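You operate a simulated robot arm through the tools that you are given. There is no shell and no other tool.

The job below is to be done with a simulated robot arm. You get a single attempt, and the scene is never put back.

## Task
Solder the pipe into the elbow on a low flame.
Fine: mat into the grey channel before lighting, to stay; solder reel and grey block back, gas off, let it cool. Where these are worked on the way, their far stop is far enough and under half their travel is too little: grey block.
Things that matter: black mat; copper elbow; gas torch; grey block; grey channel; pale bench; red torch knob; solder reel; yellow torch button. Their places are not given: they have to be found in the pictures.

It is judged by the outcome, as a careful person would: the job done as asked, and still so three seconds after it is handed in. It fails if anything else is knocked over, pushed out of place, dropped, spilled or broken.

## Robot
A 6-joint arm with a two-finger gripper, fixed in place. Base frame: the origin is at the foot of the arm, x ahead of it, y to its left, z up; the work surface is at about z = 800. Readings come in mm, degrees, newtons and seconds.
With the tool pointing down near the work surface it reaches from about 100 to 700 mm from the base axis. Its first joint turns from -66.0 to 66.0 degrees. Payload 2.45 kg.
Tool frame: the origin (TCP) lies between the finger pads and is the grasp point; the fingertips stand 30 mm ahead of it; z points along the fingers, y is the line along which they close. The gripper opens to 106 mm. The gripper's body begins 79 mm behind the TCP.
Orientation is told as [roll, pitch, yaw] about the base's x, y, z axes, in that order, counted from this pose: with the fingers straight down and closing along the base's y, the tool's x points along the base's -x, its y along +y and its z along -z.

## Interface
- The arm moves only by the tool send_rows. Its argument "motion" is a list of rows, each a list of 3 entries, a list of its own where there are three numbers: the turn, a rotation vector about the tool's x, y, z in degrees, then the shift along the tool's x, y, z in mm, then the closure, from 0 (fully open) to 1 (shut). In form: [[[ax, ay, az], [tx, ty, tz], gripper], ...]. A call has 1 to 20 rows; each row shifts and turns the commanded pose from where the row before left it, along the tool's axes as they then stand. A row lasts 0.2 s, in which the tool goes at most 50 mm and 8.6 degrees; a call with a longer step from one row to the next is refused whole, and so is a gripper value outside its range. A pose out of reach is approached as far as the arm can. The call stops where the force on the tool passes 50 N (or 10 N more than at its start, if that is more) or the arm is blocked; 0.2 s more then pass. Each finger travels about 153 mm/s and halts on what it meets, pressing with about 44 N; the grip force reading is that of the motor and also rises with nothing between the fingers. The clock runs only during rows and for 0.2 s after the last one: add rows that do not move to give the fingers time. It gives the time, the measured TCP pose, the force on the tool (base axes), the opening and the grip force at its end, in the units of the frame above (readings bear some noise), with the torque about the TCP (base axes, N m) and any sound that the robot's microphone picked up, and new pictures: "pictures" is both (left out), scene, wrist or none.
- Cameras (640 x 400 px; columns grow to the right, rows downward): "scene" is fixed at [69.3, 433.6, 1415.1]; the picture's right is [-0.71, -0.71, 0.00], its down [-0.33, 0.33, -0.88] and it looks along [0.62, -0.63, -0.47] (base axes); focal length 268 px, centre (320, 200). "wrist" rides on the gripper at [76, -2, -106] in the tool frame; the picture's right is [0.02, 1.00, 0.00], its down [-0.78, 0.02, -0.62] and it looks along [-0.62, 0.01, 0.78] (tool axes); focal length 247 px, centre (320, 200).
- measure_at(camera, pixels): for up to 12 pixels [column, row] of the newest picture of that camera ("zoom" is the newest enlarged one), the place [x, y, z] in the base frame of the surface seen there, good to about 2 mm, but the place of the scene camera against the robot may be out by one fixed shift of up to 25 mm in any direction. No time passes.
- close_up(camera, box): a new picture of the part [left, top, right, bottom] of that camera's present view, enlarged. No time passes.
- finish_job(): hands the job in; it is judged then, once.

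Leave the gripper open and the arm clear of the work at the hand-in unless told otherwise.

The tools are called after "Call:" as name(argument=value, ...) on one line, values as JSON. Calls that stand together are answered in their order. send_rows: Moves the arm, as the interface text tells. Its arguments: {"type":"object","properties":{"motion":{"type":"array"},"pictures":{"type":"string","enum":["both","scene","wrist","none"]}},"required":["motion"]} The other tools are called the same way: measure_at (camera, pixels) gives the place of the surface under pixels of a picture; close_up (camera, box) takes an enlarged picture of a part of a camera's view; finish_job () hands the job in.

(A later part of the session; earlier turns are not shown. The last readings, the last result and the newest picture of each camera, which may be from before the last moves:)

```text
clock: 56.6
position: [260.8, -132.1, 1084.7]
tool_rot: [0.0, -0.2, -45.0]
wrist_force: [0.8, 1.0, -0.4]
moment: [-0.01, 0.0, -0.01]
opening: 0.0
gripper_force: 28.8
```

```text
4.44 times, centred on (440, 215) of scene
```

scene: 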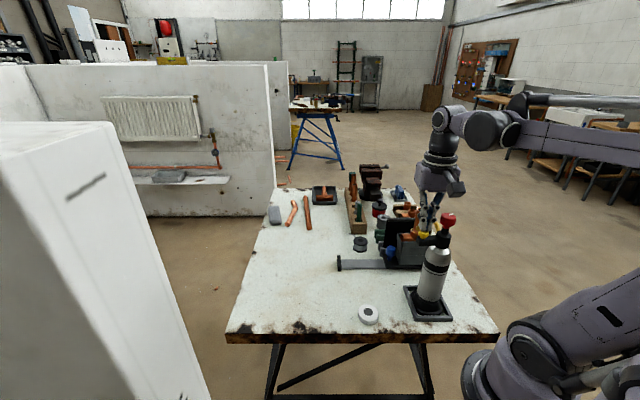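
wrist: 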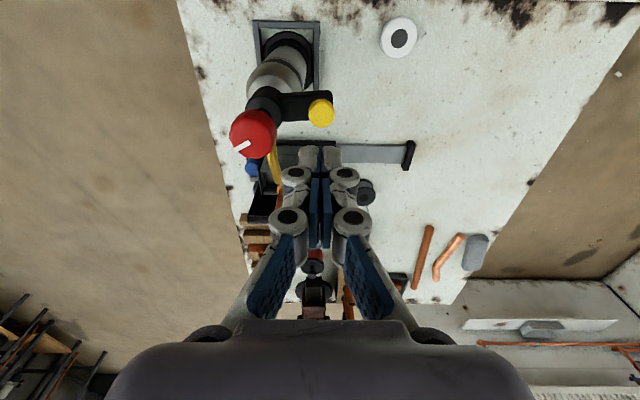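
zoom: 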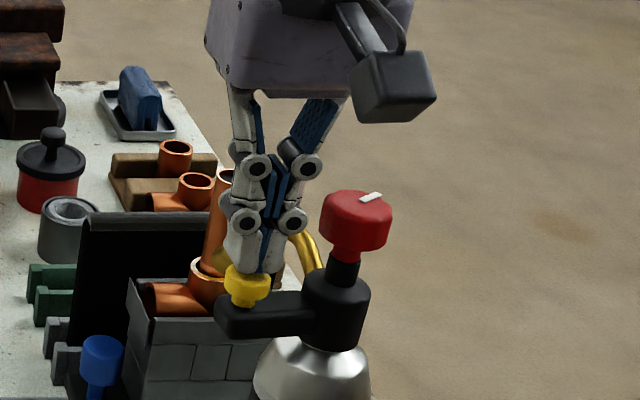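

The fingertips are just at the button's top at TCP z=1084.7, with no force yet. I will press on in 1 mm steps.

Call:
send_rows(motion=[[[0, 0, 0], [0, 0, 1], 1.0], [[0, 0, 0], [0, 0, 1], 1.0], [[0, 0, 0], [0, 0, 1], 1.0], [[0, 0, 0], [0, 0, 1], 1.0], [[0, 0, 0], [0, 0, 0], 1.0]], pictures="scene")

Call:
close_up(camera="scene", box=[390, 170, 490, 260])

```text
clock: 57.8
position: [261.2, -131.3, 1080.6]
tool_rot: [0.0, 0.0, -45.0]
wrist_force: [1.1, 0.9, -0.4]
moment: [0.01, 0.0, -0.04]
opening: 0.0
gripper_force: 28.6
```

scene: 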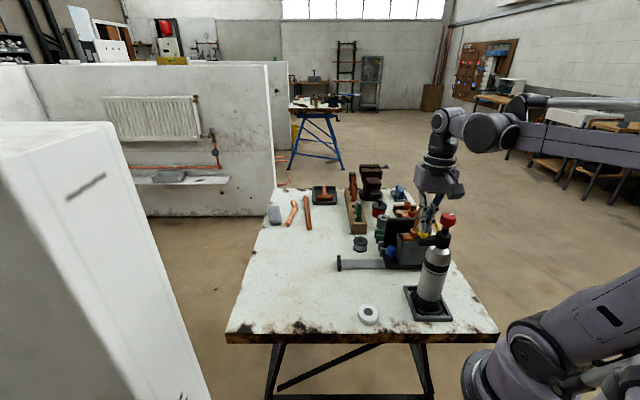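

```text
4.44 times, centred on (440, 215) of scene
```

zoom: 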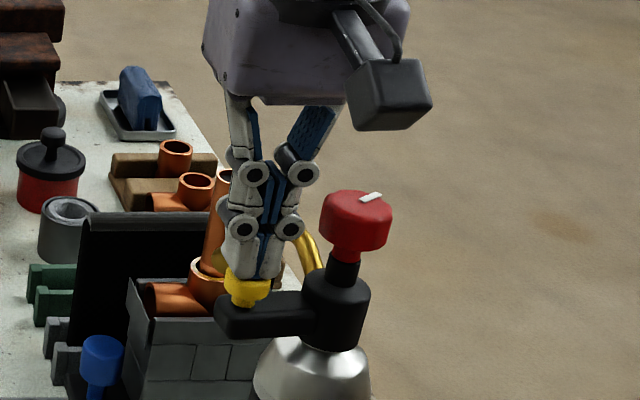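

There is still no force. I will check with the wrist picture whether the tips are really over the button.

Call:
send_rows(motion=[[[0, 0, 0], [0, 0, 1], 1.0], [[0, 0, 0], [0, 0, 0], 1.0]], pictures="wrist")

Call:
close_up(camera="wrist", box=[260, 100, 380, 200])

Call:
close_up(camera="scene", box=[405, 205, 445, 245])

```text
clock: 58.4
position: [259.5, -131.5, 1079.8]
tool_rot: [0.0, -0.1, -45.0]
wrist_force: [-0.3, -0.2, 0.1]
moment: [0.02, 0.02, -0.02]
opening: 0.0
gripper_force: 28.9
```

wrist: 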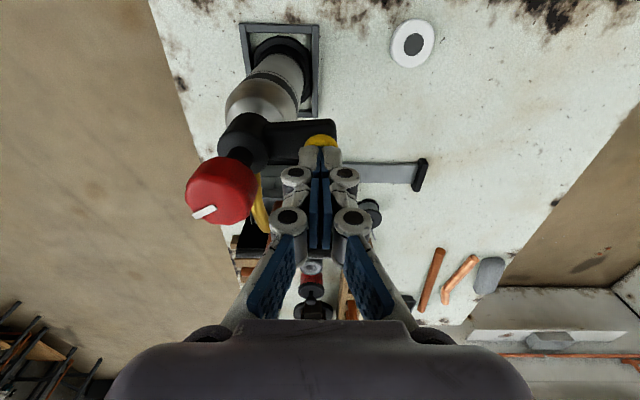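

```text
4.00 times, centred on (320, 150) of wrist
```

zoom: 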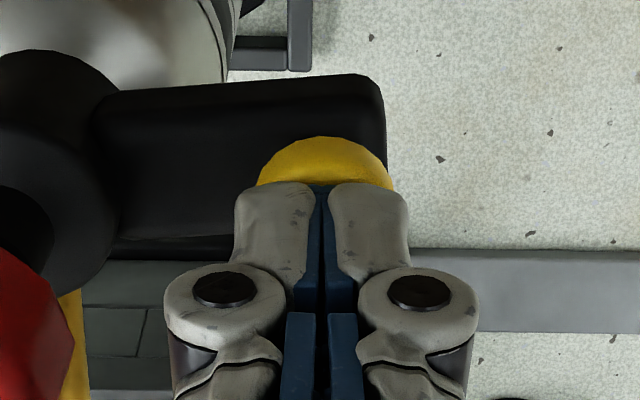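

```text
10.00 times, centred on (425, 225) of scene
```

zoom: 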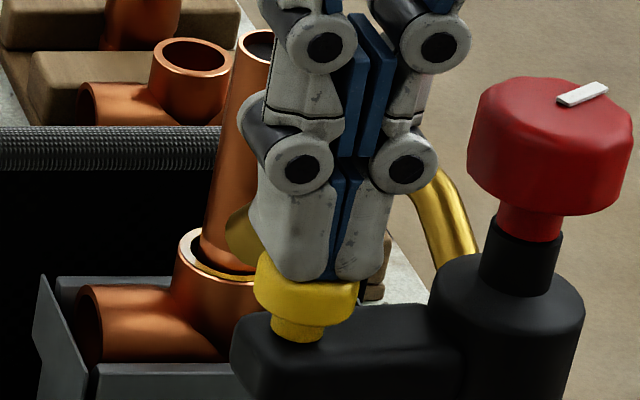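

The tips are over the button and look close to touching. I will press down in small calls and watch the force.

Call:
send_rows(motion=[[[0, 0, 0], [0, 0, 1], 1.0], [[0, 0, 0], [0, 0, 1], 1.0], [[0, 0, 0], [0, 0, 0], 1.0]], pictures="none")

```text
clock: 59.2
position: [261.8, -131.5, 1078.6]
tool_rot: [0.1, -0.1, -44.9]
wrist_force: [-0.5, 0.1, 0.7]
moment: [0.02, 0.03, 0.01]
opening: 0.0
gripper_force: 29.0
```

Call:
send_rows(motion=[[[0, 0, 0], [0, 0, 1], 1.0], [[0, 0, 0], [0, 0, 1], 1.0], [[0, 0, 0], [0, 0, 0], 1.0]], pictures="scene")

Call:
close_up(camera="scene", box=[405, 205, 445, 245])

```text
clock: 60.0
position: [260.1, -131.1, 1077.2]
tool_rot: [0.1, -0.1, -44.9]
wrist_force: [0.0, -0.4, 1.0]
moment: [-0.05, 0.0, 0.02]
opening: 6.1
gripper_force: 28.1
heard: click
```

scene: 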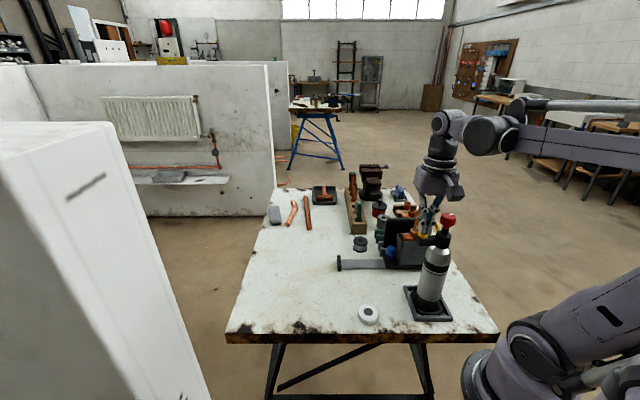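

```text
10.00 times, centred on (425, 225) of scene
```

zoom: 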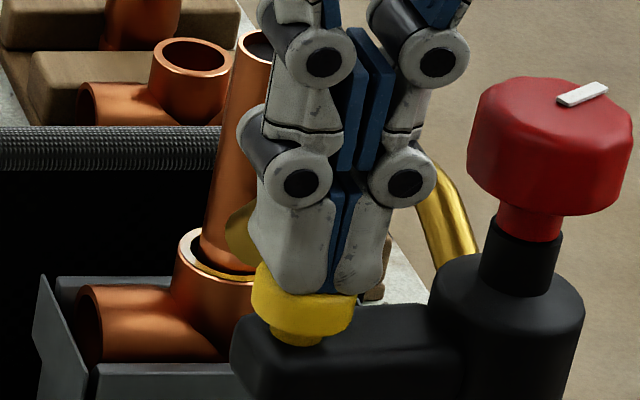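

I heard a "click": the igniter was pressed. I will rise and look at the nozzle for a flame.

Call:
send_rows(motion=[[[0, 0, 0], [0, 0, -20], 1.0], [[0, 0, 0], [0, 0, -40], 1.0], [[0, 0, 0], [0, 0, 0], 1.0]], pictures="both")

Call:
close_up(camera="scene", box=[390, 190, 470, 260])

Call:
close_up(camera="wrist", box=[180, 80, 380, 240])

```text
clock: 60.8
position: [260.9, -133.3, 1138.8]
tool_rot: [0.0, -0.1, -45.0]
wrist_force: [0.6, -1.0, 0.6]
moment: [0.01, 0.01, 0.01]
opening: 0.0
gripper_force: 28.3
```

scene: 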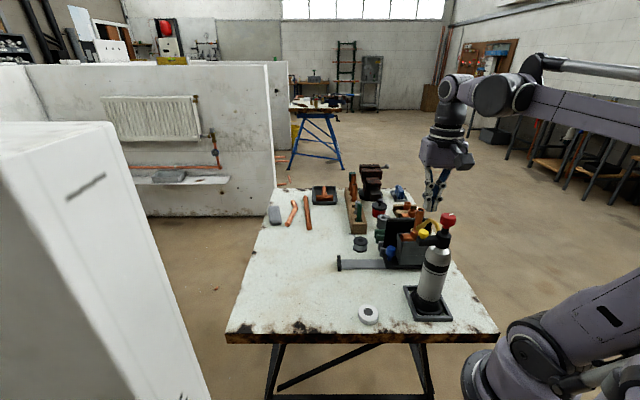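
wrist: 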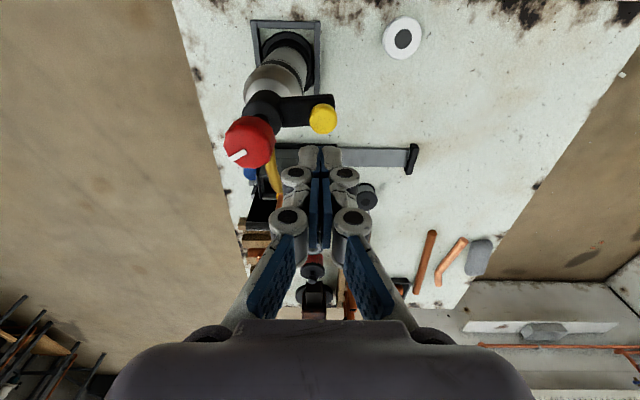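

```text
5.71 times, centred on (430, 225) of scene
```

zoom: 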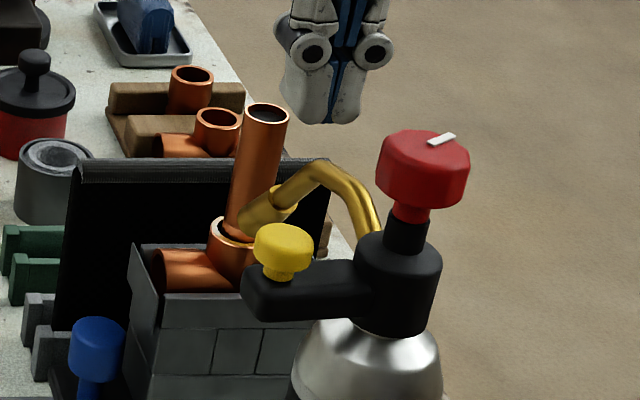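

```text
2.50 times, centred on (280, 160) of wrist
```

zoom: 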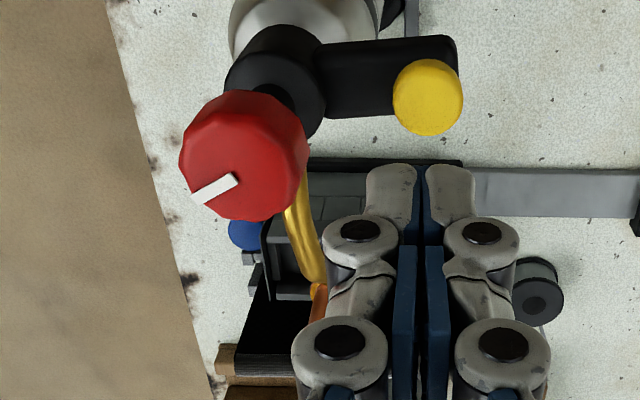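

There is no flame and no hiss at 30°, only the click. The valve is not open yet, so I will go back over the knob, grip it again and turn it further the same way, listening for gas.

Call:
send_rows(motion=[[[0, 0, 0], [0, 0, -10], 0.7], [[0, 0, 0], [0, -25, 0], 0.4], [[0, 0, 0], [0, -25, 0], 0.4], [[0, 0, 0], [0.7, 0, 0], 0.4], [[0, 0, 0], [0, 0, 24], 0.4], [[0, 0, 0], [0, 0, 24], 0.4], [[0, 0, 0], [0, 0, 0], 0.5], [[0, 0, 0], [0, 0, 0], 0.64], [[0, 0, 0], [0, 0, 0], 0.64]], pictures="wrist")

Call:
close_up(camera="wrist", box=[240, 120, 400, 240])

```text
clock: 62.8
position: [225.3, -166.1, 1096.5]
tool_rot: [0.0, -0.1, -45.0]
wrist_force: [0.6, 0.2, 0.0]
moment: [0.0, 0.0, 0.0]
opening: 38.0
gripper_force: 0.1
```

wrist: 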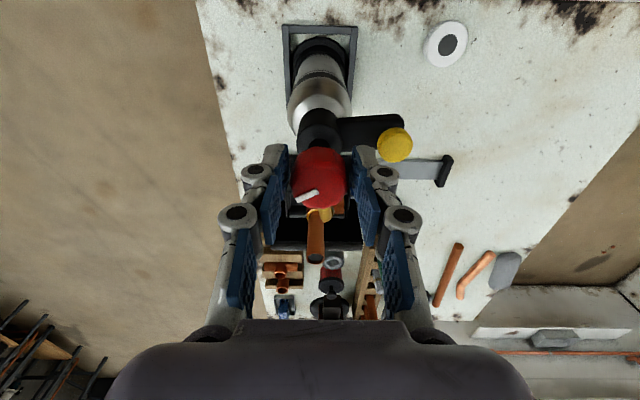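

```text
3.33 times, centred on (320, 180) of wrist
```

zoom: 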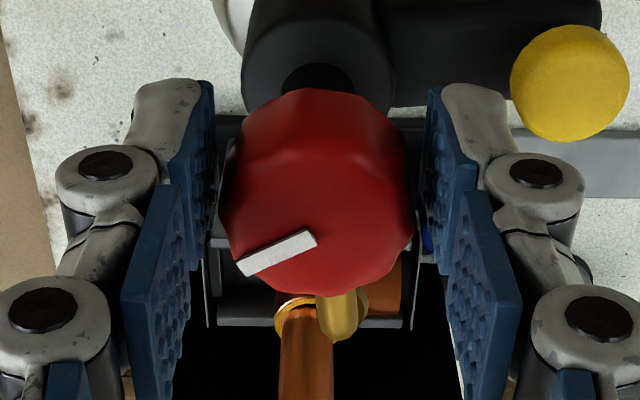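

It is centred again. I will close and turn another 12°, then read the sound.

Call:
send_rows(motion=[[[0, 0, 0], [0, -0.6, -2.5], 0.66], [[0, 0, 0], [0, 0, 0], 0.68], [[0, 0, 0], [0, 0, 0], 0.7], [[0, 0, 0], [0, 0, 0], 0.72], [[0, 0, 0], [0, 0, 0], 0.74], [[0, 0, -4], [0, 0, 0], 0.74], [[0, 0, -4], [0, 0, 0], 0.74], [[0, 0, -4], [0, 0, 0], 0.74], [[0, 0, 0], [0, 0, 0], 0.74]], pictures="none")

```text
clock: 64.8
position: [225.2, -167.2, 1100.5]
tool_rot: [0.0, 0.0, -33.1]
wrist_force: [-1.7, -0.8, 0.8]
moment: [-0.05, 0.38, 0.0]
opening: 31.1
gripper_force: 43.9
```

The total is 42° with no sound. I will turn another 12°.

Call:
send_rows(motion=[[[0, 0, -4], [0, 0, 0], 0.74], [[0, 0, -4], [0, 0, 0], 0.74], [[0, 0, -4], [0, 0, 0], 0.74], [[0, 0, 0], [0, 0, 0], 0.74]], pictures="wrist")

Call:
close_up(camera="wrist", box=[240, 100, 400, 240])

```text
clock: 65.8
position: [225.1, -167.6, 1098.9]
tool_rot: [0.0, -0.1, -21.0]
wrist_force: [-2.7, 0.8, 1.5]
moment: [0.18, 0.45, 0.0]
opening: 31.5
gripper_force: 43.7
```

wrist: 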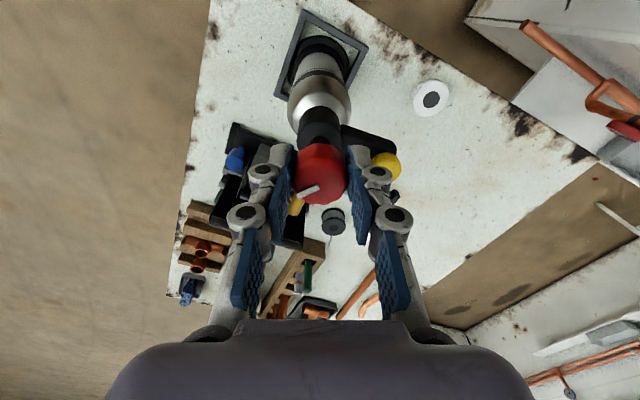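

```text
2.86 times, centred on (320, 170) of wrist
```

zoom: 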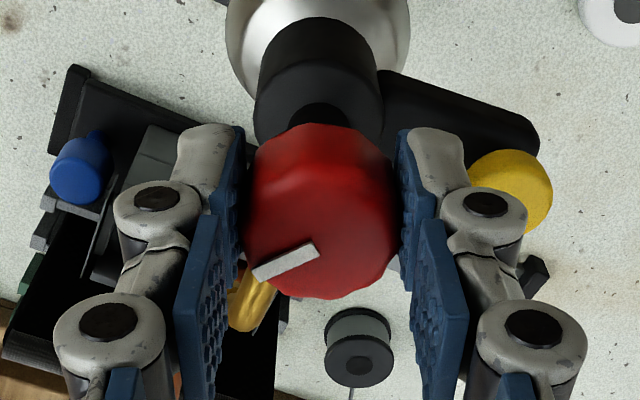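

The total is now 54° and there is still no sound. I will try the igniter at this setting: release, rise, go back over the button and press.

Call:
send_rows(motion=[[[0, 0, 0], [0, 0, 0], 0.65], [[0, 0, 0], [0, 0, 0], 0.55], [[0, 0, 0], [0, 0, 0], 0.5], [[0, 0, 0], [0, 0, -25], 0.5], [[0, 0, 0], [0, 0, -20], 0.5], [[0, 0, 8], [0, 0, 0], 0.7], [[0, 0, 8], [0, 0, 0], 0.9], [[0, 0, 8], [0, 0, 0], 1.0], [[0, 0, 0], [0, 25, 0], 1.0], [[0, 0, 0], [2, 25.5, 0], 1.0], [[0, 0, 0], [0, 0, 30], 1.0], [[0, 0, 0], [0, 0, 26], 1.0], [[0, 0, 0], [0, 0, 0], 1.0]], pictures="wrist")

Call:
close_up(camera="wrist", box=[220, 100, 380, 220])

```text
clock: 68.6
position: [258.4, -129.4, 1088.5]
tool_rot: [0.0, -0.2, -44.9]
wrist_force: [0.2, -0.3, -0.1]
moment: [-0.01, 0.01, -0.04]
opening: 0.0
gripper_force: 28.0
```

wrist: 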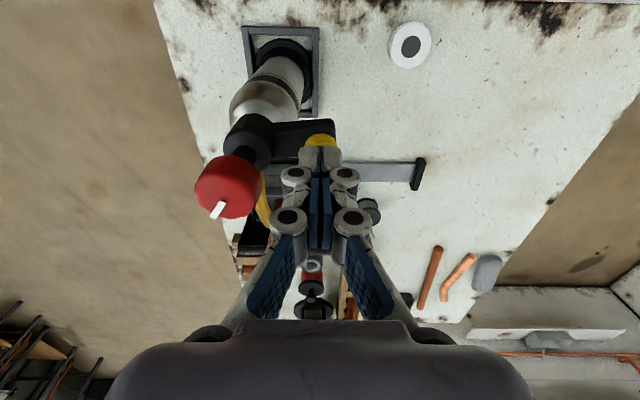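

```text
3.33 times, centred on (300, 160) of wrist
```

zoom: 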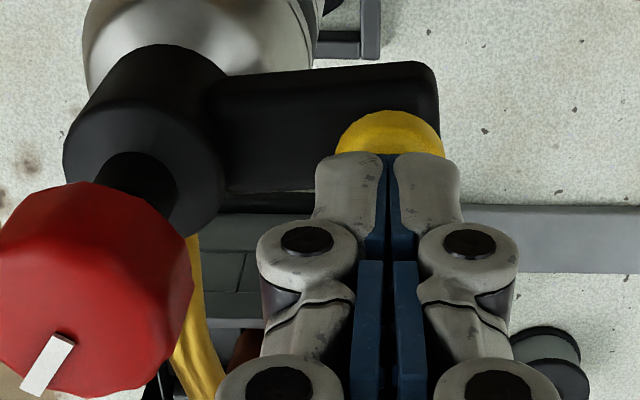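

The fingers are over the button at TCP z=1088.5. The click came at about 1077, so I will press down to that and hold briefly.

Call:
send_rows(motion=[[[0, 0, 0], [1, 0, 3], 1.0], [[0, 0, 0], [0, 0, 3], 1.0], [[0, 0, 0], [0, 0, 2], 1.0], [[0, 0, 0], [0, 0, 2], 1.0], [[0, 0, 0], [0, 0, 1.5], 1.0], [[0, 0, 0], [0, 0, 0], 1.0]], pictures="scene")

Call:
close_up(camera="scene", box=[390, 190, 470, 260])

```text
clock: 70.0
position: [256.8, -129.3, 1078.4]
tool_rot: [0.1, -0.1, -45.0]
wrist_force: [-0.1, 0.1, 0.8]
moment: [0.0, 0.02, 0.0]
opening: 0.0
gripper_force: 28.8
```

scene: 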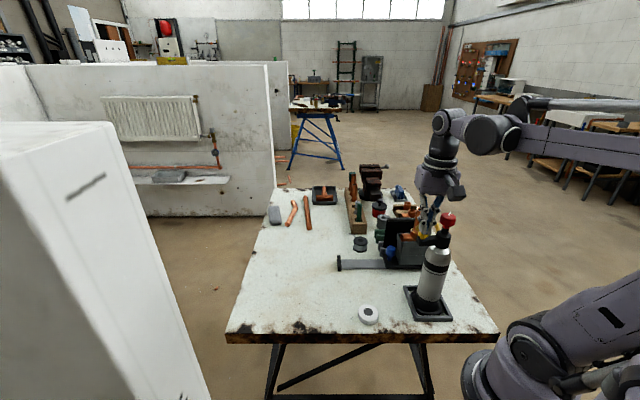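

```text
5.71 times, centred on (430, 225) of scene
```

zoom: 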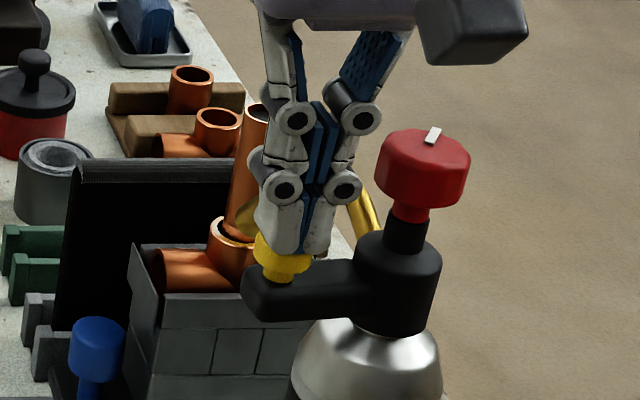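

There is only 0.8 N so far. I will go 2 mm further for the click.

Call:
send_rows(motion=[[[0, 0, 0], [0, 0, 1], 1.0], [[0, 0, 0], [0, 0, 1], 1.0], [[0, 0, 0], [0, 0, 0], 1.0]], pictures="scene")

Call:
close_up(camera="scene", box=[390, 190, 470, 260])

```text
clock: 70.8
position: [258.4, -127.9, 1076.4]
tool_rot: [0.0, 0.0, -45.0]
wrist_force: [-0.4, 0.0, 1.6]
moment: [0.01, 0.01, 0.03]
opening: 6.0
gripper_force: 29.0
heard: click
```

scene: 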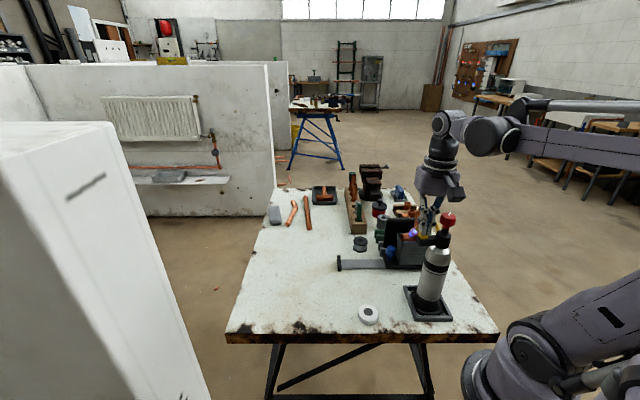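

```text
5.71 times, centred on (430, 225) of scene
```

zoom: 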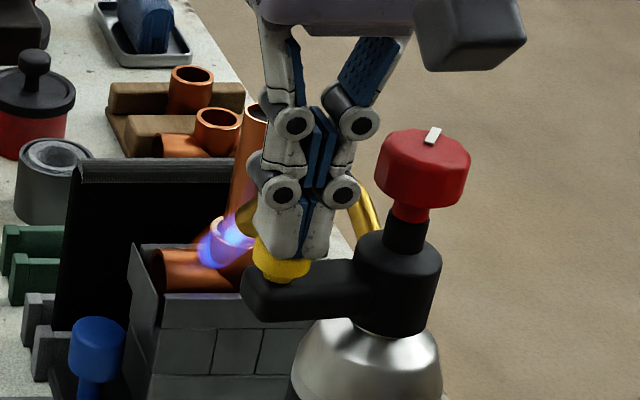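

It is lit: a small blue flame plays on the joint at 54°, on the low side. Now I will fetch the reel: rise, cross over on the left of the flame, open the fingers to about 69 mm and come down above the reel to z≈945.

Call:
send_rows(motion=[[[0, 0, 0], [0, 0, -40], 1.0], [[0, 0, 0], [0, 0, -40], 0.9], [[0, 0, 0], [-42.3, 16.8, 0], 0.6], [[0, 0, 0], [-42.3, 16.8, 0], 0.35], [[0, 0, 0], [-42.3, 16.8, 0], 0.35], [[0, 0, 0], [-42.3, 16.8, 0], 0.35], [[0, 0, 0], [-42.3, 16.8, 0], 0.35], [[0, 0, 0], [-42.3, 16.8, 0], 0.35], [[0, 0, 0], [0, 0, 45], 0.35], [[0, 0, 0], [0, 0, 45], 0.35], [[0, 0, 0], [0, 0, 45], 0.35], [[0, 0, 0], [0, 0, 45], 0.35], [[0, 0, 0], [0, 0, 31], 0.35], [[0, 0, 0], [0, 0, 0], 0.35]], pictures="both")

Call:
close_up(camera="wrist", box=[220, 80, 420, 240])

Call:
close_up(camera="scene", box=[390, 190, 470, 260])

```text
clock: 73.8
position: [510.9, -236.0, 945.1]
tool_rot: [0.1, -0.1, -45.0]
wrist_force: [-1.1, 1.3, -0.2]
moment: [-0.02, 0.02, 0.0]
opening: 69.0
gripper_force: 0.1
```

scene: 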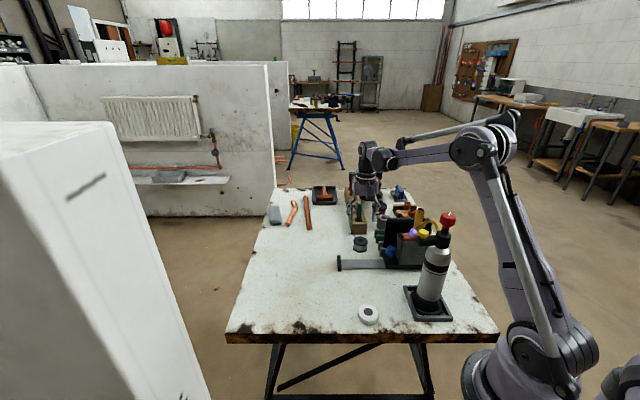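
wrist: 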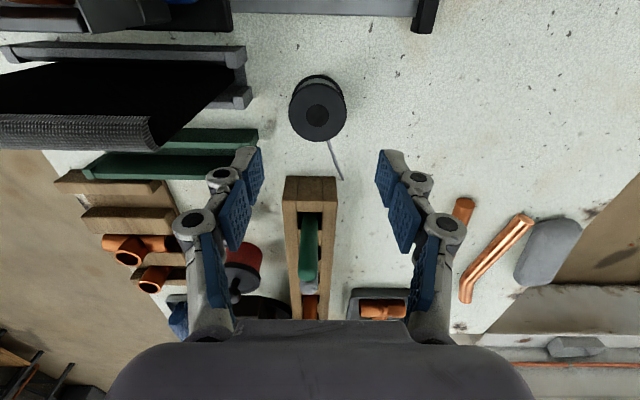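

```text
2.50 times, centred on (320, 160) of wrist
```

zoom: 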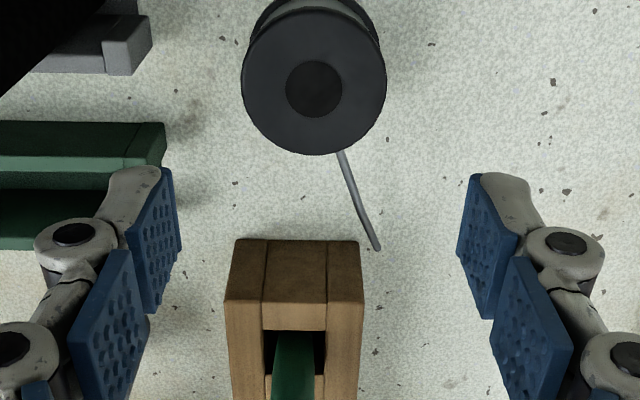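

```text
5.71 times, centred on (430, 225) of scene
```

zoom: 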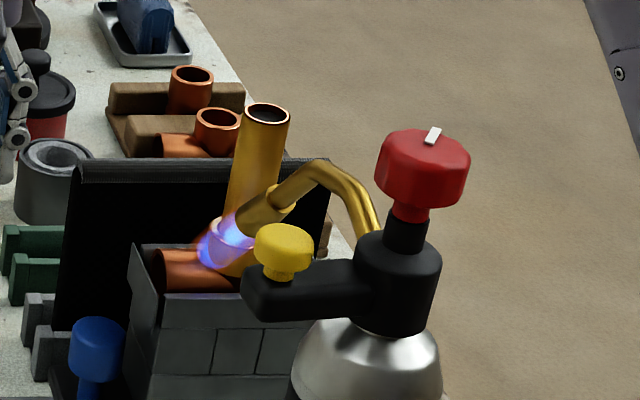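

The pipe is taking on a golden heat tint while the flame burns. The reel's centre is at (317,115), about 2 mm off centre, so I will shift 2.3 mm, lower to TCP z≈835 and close on the reel.

Call:
send_rows(motion=[[[0, 0, 0], [0, -2.3, 38], 0.35], [[0, 0, 0], [0, 0, 40], 0.35], [[0, 0, 0], [0, 0, 24], 0.35], [[0, 0, 0], [0, 0, 8], 0.4], [[0, 0, 0], [0, 0, 0], 0.48], [[0, 0, 0], [0, 0, 0], 0.55], [[0, 0, 0], [0, 0, 0], 0.62], [[0, 0, 0], [0, 0, 0], 0.7], [[0, 0, 0], [0, 0, 0], 0.7]], pictures="both")

Call:
close_up(camera="scene", box=[330, 190, 450, 270])

Call:
close_up(camera="wrist", box=[220, 100, 420, 240])

```text
clock: 75.8
position: [510.7, -242.5, 836.3]
tool_rot: [0.0, -0.1, -45.0]
wrist_force: [0.0, -0.3, 1.1]
moment: [0.04, -0.02, 0.0]
opening: 49.7
gripper_force: 44.4
```

scene: 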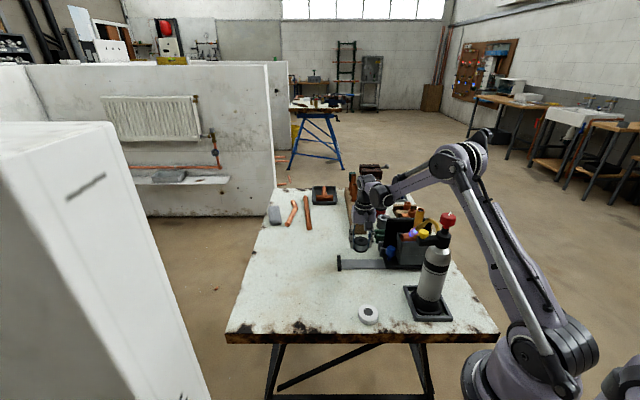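
wrist: 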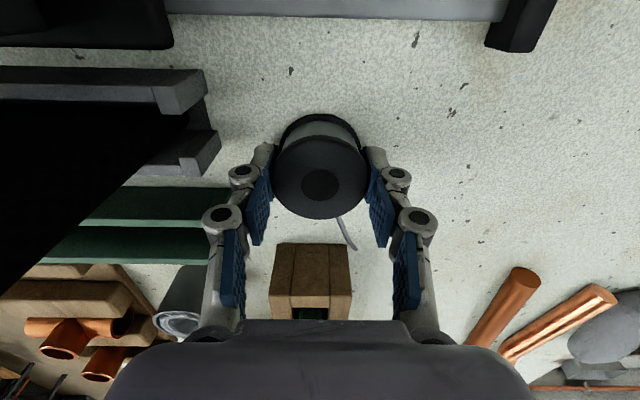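

```text
5.00 times, centred on (390, 230) of scene
```

zoom: 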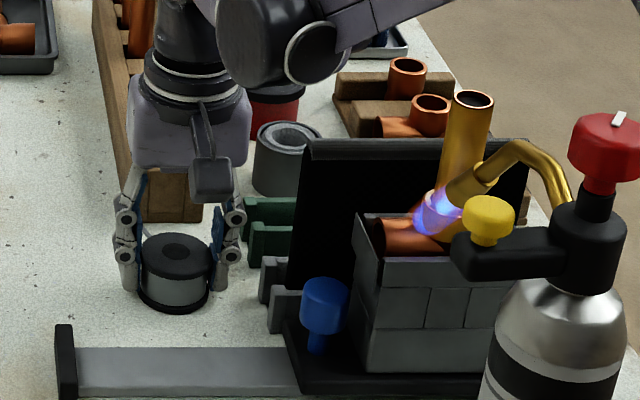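

```text
2.86 times, centred on (320, 170) of wrist
```

zoom: 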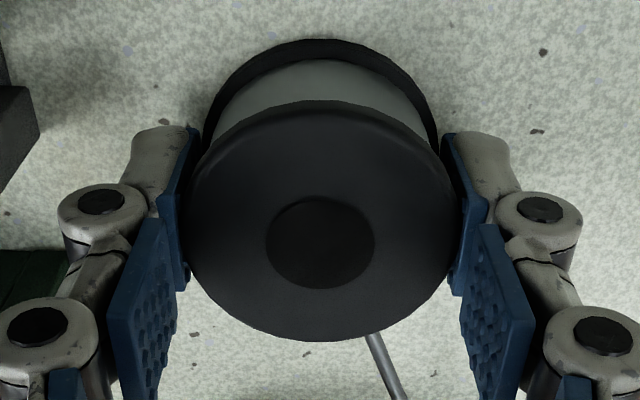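

The reel is held with an opening of 49.7 mm. I will lift it 165 mm, turn -90° so the wire points along the rail to the joint, and stage it left of the joint with the wire tip about 35 mm short and above.

Call:
send_rows(motion=[[[0, 0, 0], [0, 0, -30], 0.7], [[0, 0, 0], [0, 0, -45], 0.7], [[0, 0, 0], [0, 0, -45], 0.7], [[0, 0, 0], [0, 0, -45], 0.7], [[0, 0, 8.2], [0, 0, 0], 0.7], [[0, 0, 8.2], [0, 0, 0], 0.7], [[0, 0, 8.2], [0, 0, 0], 0.7], [[0, 0, 8.2], [0, 0, 0], 0.7], [[0, 0, 8.2], [0, 0, 0], 0.7], [[0, 0, 8.2], [0, 0, 0], 0.7], [[0, 0, 8.2], [0, 0, 0], 0.7], [[0, 0, 8.2], [0, 0, 0], 0.7], [[0, 0, 8.2], [0, 0, 0], 0.7], [[0, 0, 8.2], [0, 0, 0], 0.7], [[0, 0, 8.0], [0, 0, 0], 0.7], [[0, 0, 0], [-7, -42, 2], 0.7], [[0, 0, 0], [-7, -42, 2], 0.7], [[0, 0, 0], [-7, -41, 2], 0.7], [[0, 0, 0], [0, 0, 0], 0.7]], pictures="both")

Call:
close_up(camera="scene", box=[370, 170, 460, 260])

Call:
close_up(camera="wrist", box=[220, 140, 420, 320])

```text
clock: 79.8
position: [406.6, -166.3, 995.6]
tool_rot: [0.1, 0.0, -135.1]
wrist_force: [0.1, 0.7, -1.9]
moment: [0.0, -0.03, -0.01]
opening: 49.6
gripper_force: 44.1
```

scene: 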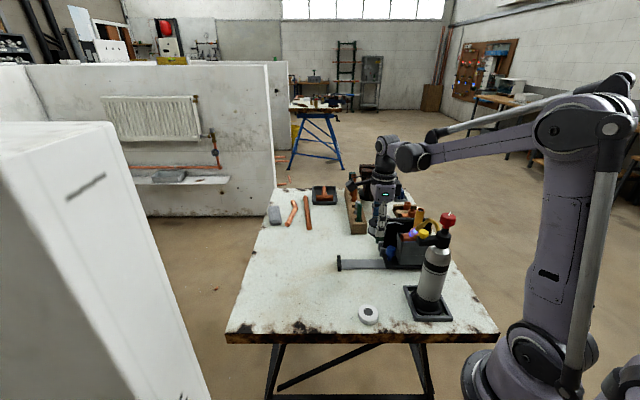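
wrist: 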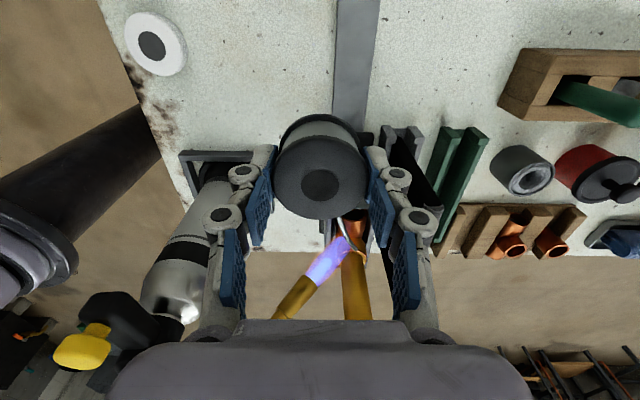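

```text
4.44 times, centred on (415, 215) of scene
```

zoom: 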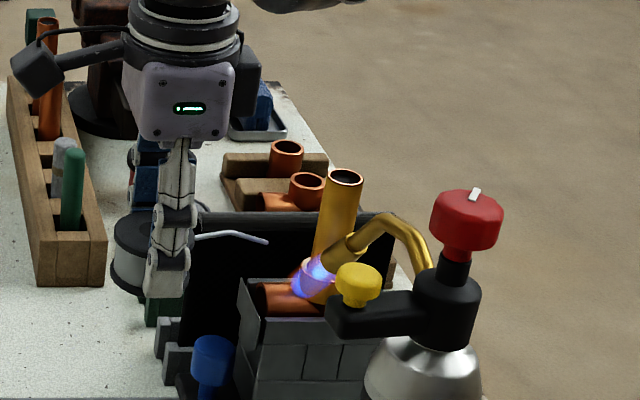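

```text
2.22 times, centred on (320, 230) of wrist
```

zoom: 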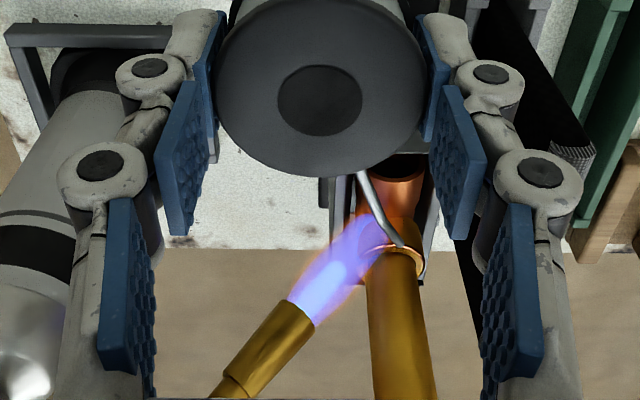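

The reel is staged. In the wrist view the wire tip is at about (358,250), close to the ring. I will measure the wire tip and the ring.

Call:
measure_at(camera="wrist", pixels=[[357.5, 249.5], [356, 247.5], [352, 241], [348, 232], [344, 224], [341, 216], [354, 255], [362, 257], [350, 257], [358, 270], [366, 262], [346, 262]])

Call:
close_up(camera="wrist", box=[320, 200, 400, 280])

Call:
measure_at(camera="scene", pixels=[[374.5, 220.5], [373, 220], [368, 218.5], [362, 218.5], [389, 228], [386, 225], [396, 226], [385, 232]])

```text
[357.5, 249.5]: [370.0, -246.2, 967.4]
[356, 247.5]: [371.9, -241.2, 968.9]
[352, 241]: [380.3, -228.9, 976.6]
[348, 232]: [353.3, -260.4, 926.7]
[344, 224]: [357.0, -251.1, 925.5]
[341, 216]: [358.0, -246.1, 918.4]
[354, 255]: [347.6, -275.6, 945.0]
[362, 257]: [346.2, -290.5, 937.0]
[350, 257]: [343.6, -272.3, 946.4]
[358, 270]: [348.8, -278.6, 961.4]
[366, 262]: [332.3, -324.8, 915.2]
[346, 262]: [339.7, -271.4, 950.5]
```

```text
5.00 times, centred on (360, 240) of wrist
```

zoom: 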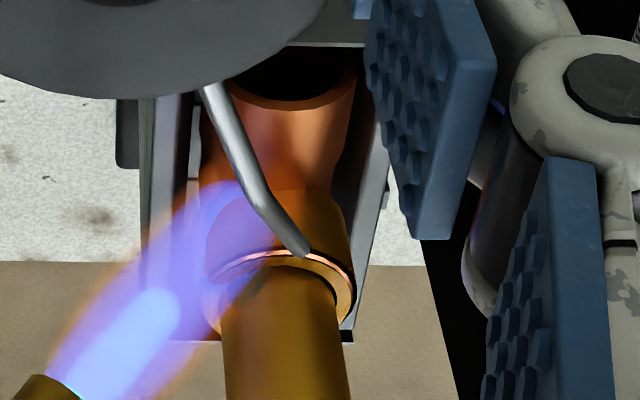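

```text
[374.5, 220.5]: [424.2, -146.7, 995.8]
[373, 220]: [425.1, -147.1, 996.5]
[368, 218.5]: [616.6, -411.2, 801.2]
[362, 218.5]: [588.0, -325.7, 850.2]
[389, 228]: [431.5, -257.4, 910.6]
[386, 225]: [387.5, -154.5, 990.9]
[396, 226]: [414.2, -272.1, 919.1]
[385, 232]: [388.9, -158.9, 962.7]
```

The wire tip is at about (-87, 436, 967) and the ring's near-left lip at about (-51, 440, 945). I will bring the tip to just short of the ring: 31 mm along the rail, 3.5 mm away from the scene camera and 20 mm down.

Call:
send_rows(motion=[[[0, 0, 0], [-11, 1.5, 7], 0.7], [[0, 0, 0], [-10, 1, 7], 0.7], [[0, 0, 0], [-10, 1, 6], 0.7], [[0, 0, 0], [0, 0, 0], 0.7]], pictures="both")

Call:
close_up(camera="wrist", box=[310, 190, 410, 290])

Call:
close_up(camera="scene", box=[370, 190, 440, 260])

```text
clock: 80.8
position: [386.9, -190.2, 973.8]
tool_rot: [0.1, 0.0, -135.0]
wrist_force: [0.3, 0.0, -3.1]
moment: [0.02, 0.01, 0.02]
opening: 49.6
gripper_force: 43.4
```

scene: 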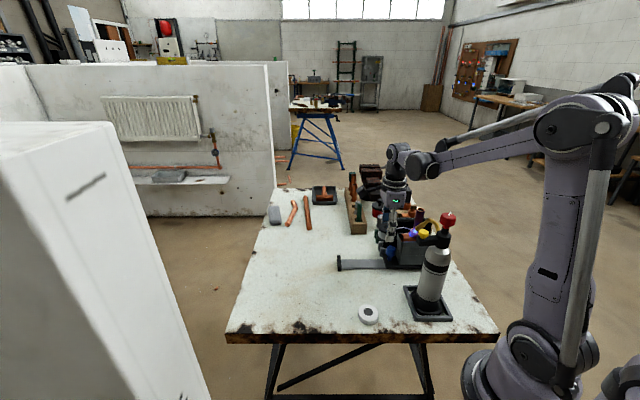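
wrist: 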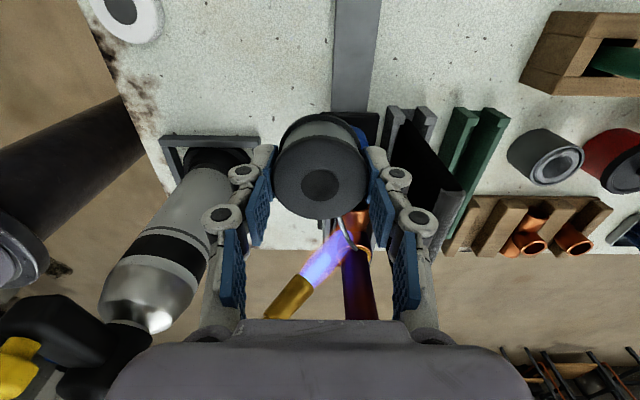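

```text
4.00 times, centred on (360, 240) of wrist
```

zoom: 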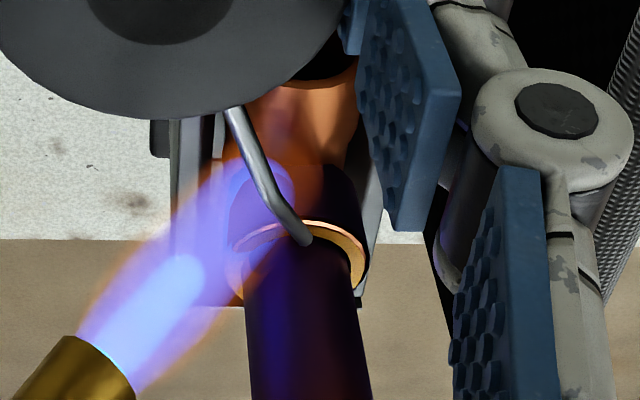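

```text
5.71 times, centred on (405, 225) of scene
```

zoom: 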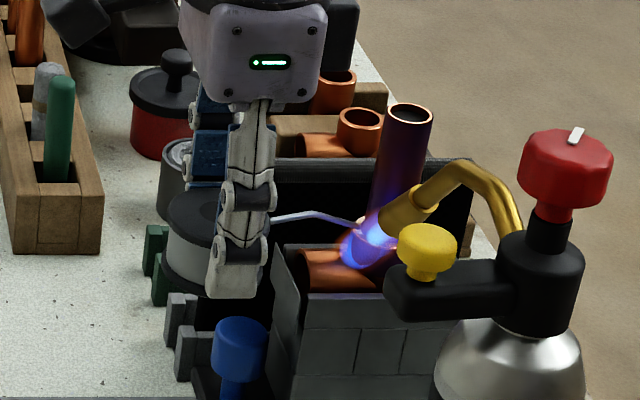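

The pipe is now darkly tinted and hot. I will measure the tip against the ring before the last millimetres.

Call:
measure_at(camera="wrist", pixels=[[356.5, 249], [355, 247], [353, 243], [351, 240], [362, 249], [366, 254], [345, 249], [357, 256], [352, 256], [345, 262], [360, 262], [368, 262]])

```text
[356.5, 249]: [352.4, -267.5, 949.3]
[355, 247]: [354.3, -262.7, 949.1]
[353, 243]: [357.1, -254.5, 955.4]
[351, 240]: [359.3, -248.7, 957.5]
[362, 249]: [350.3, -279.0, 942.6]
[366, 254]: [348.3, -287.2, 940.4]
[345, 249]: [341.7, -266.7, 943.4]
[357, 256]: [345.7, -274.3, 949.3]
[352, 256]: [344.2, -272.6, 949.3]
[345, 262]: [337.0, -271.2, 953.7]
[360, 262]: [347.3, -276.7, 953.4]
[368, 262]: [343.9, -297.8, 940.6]
```

The tip is at (-60, 438, 949) and the ring lip and pipe wall at about (-51, 439, 944), so it is 8–9 mm short. I will advance 8 mm and lower 4 mm in small steps, then hold for a moment.

Call:
send_rows(motion=[[[0, 0, 0], [-3, 0, 1.5], 0.7], [[0, 0, 0], [-3, 0, 1.5], 0.7], [[0, 0, 0], [-2, 0, 1], 0.7], [[0, 0, 0], [0, 0, 0], 0.7], [[0, 0, 0], [0, 0, 0], 0.7]], pictures="both")

Call:
close_up(camera="wrist", box=[310, 190, 410, 290])

Call:
close_up(camera="scene", box=[370, 190, 440, 260])

```text
clock: 82.0
position: [380.4, -195.9, 970.3]
tool_rot: [0.0, 0.1, -135.0]
wrist_force: [2.3, 1.7, 6.5]
moment: [-0.65, 0.28, 0.09]
opening: 49.9
gripper_force: 43.6
```

scene: 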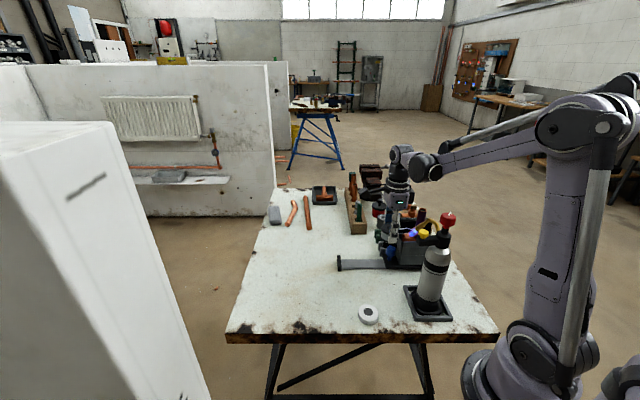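
wrist: 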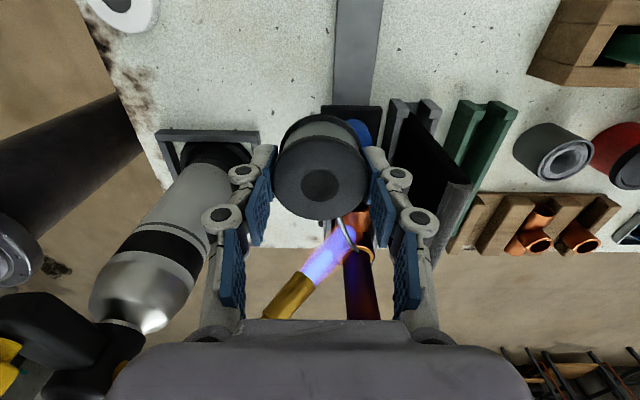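

```text
4.00 times, centred on (360, 240) of wrist
```

zoom: 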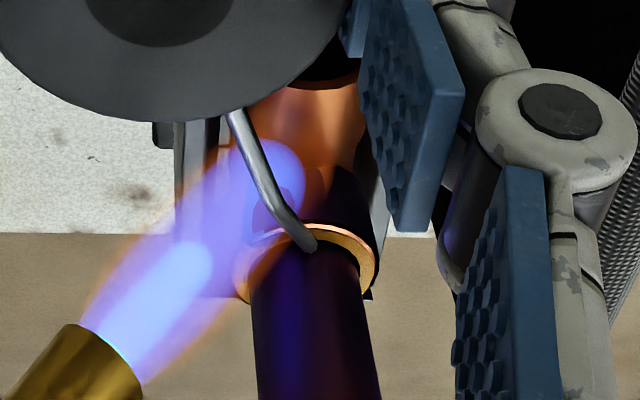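

```text
5.71 times, centred on (405, 225) of scene
```

zoom: 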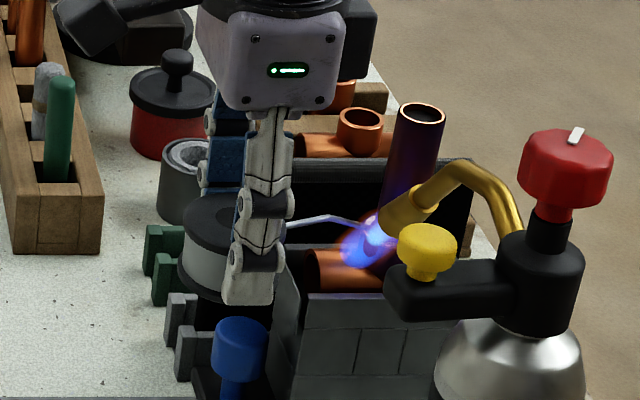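

The tip touches the ring, with the upward force changed by about 9 N and the wire resting on the lip. I will hold for about 1 s and look for the solder running.

Call:
send_rows(motion=[[[0, 0, 0], [0, 0, 0], 0.7], [[0, 0, 0], [0, 0, 0], 0.7], [[0, 0, 0], [0, 0, 0], 0.7]], pictures="both")

Call:
close_up(camera="wrist", box=[310, 190, 410, 290])

Call:
close_up(camera="scene", box=[370, 190, 440, 260])

```text
clock: 82.8
position: [380.4, -195.6, 970.5]
tool_rot: [0.2, -0.1, -135.0]
wrist_force: [3.0, 2.1, 6.6]
moment: [-0.74, 0.27, 0.09]
opening: 49.9
gripper_force: 43.8
```

scene: 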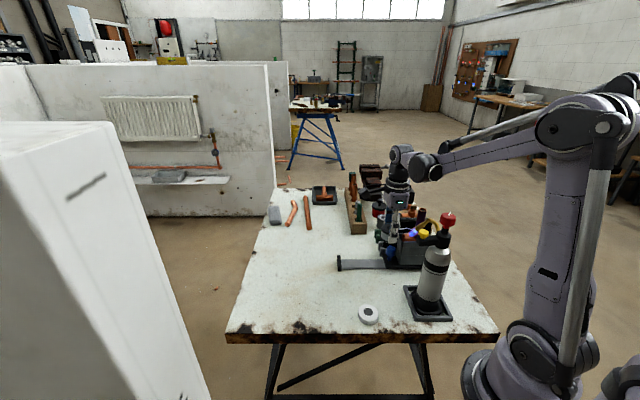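
wrist: 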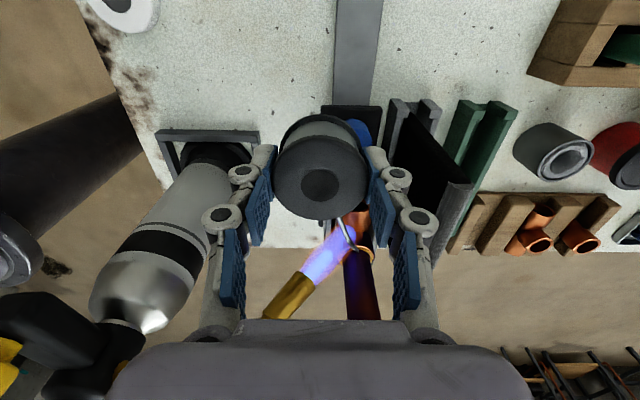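

```text
4.00 times, centred on (360, 240) of wrist
```

zoom: 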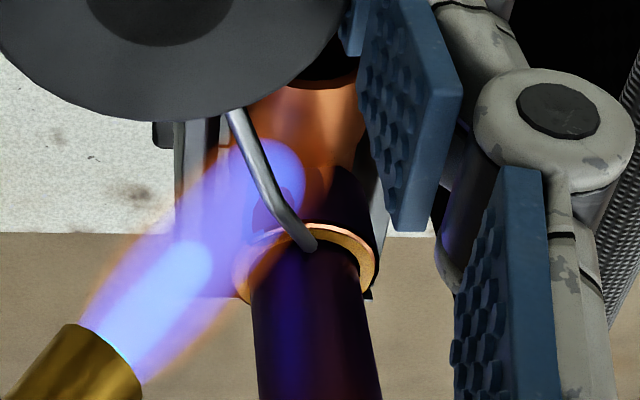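

```text
5.71 times, centred on (405, 225) of scene
```

zoom: 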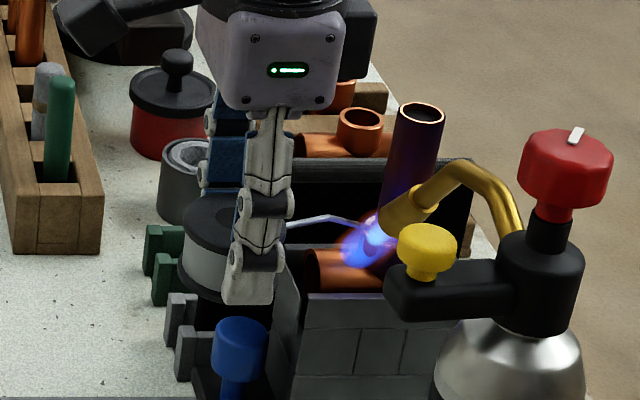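

Nothing has run yet, and the tip sits right at the seam between the pipe and the ring. I will hold another 1.2 s and look again.

Call:
send_rows(motion=[[[0, 0, 0], [0, 0, 0], 0.7], [[0, 0, 0], [0, 0, 0], 0.7], [[0, 0, 0], [0, 0, 0], 0.7], [[0, 0, 0], [0, 0, 0], 0.7], [[0, 0, 0], [0, 0, 0], 0.7]], pictures="both")

Call:
close_up(camera="wrist", box=[310, 190, 410, 290])

Call:
close_up(camera="scene", box=[370, 190, 440, 260])

```text
clock: 84.0
position: [380.6, -196.4, 971.0]
tool_rot: [0.1, 0.1, -135.1]
wrist_force: [1.2, 0.1, 4.4]
moment: [-0.56, 0.27, 0.04]
opening: 49.4
gripper_force: 43.3
```

scene: 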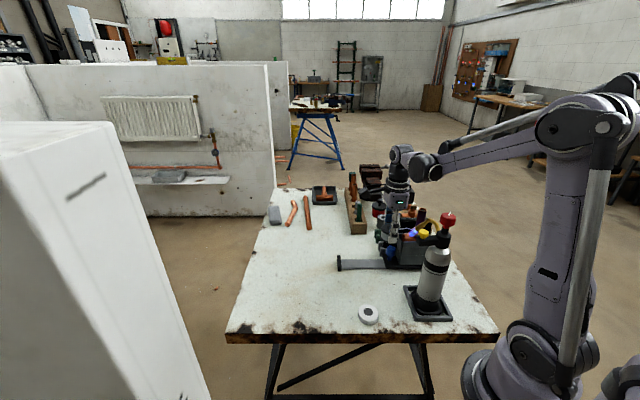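
wrist: 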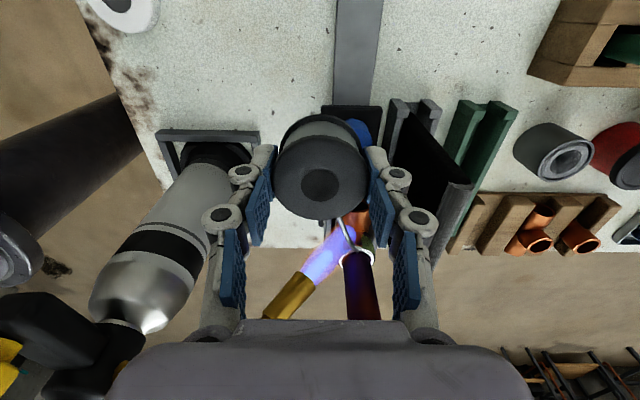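

```text
4.00 times, centred on (360, 240) of wrist
```

zoom: 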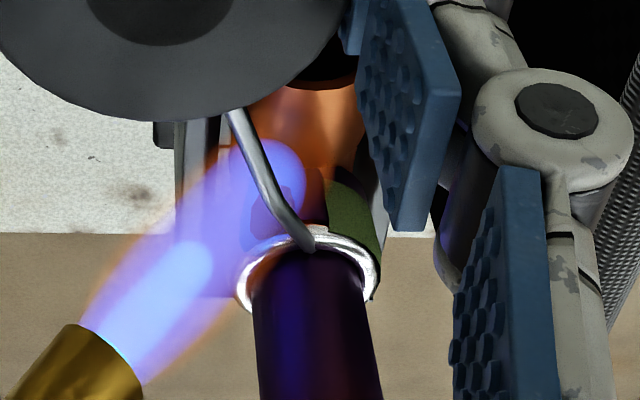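

```text
5.71 times, centred on (405, 225) of scene
```

zoom: 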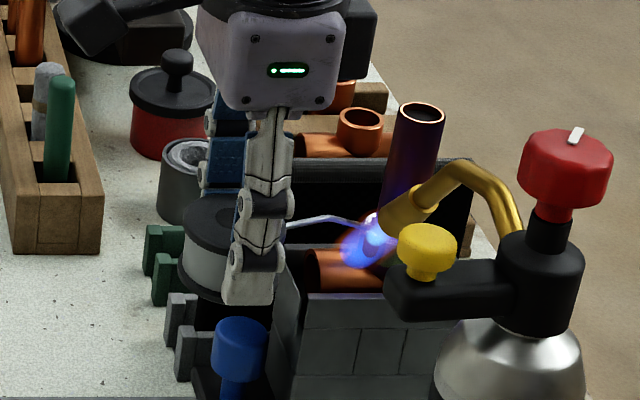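

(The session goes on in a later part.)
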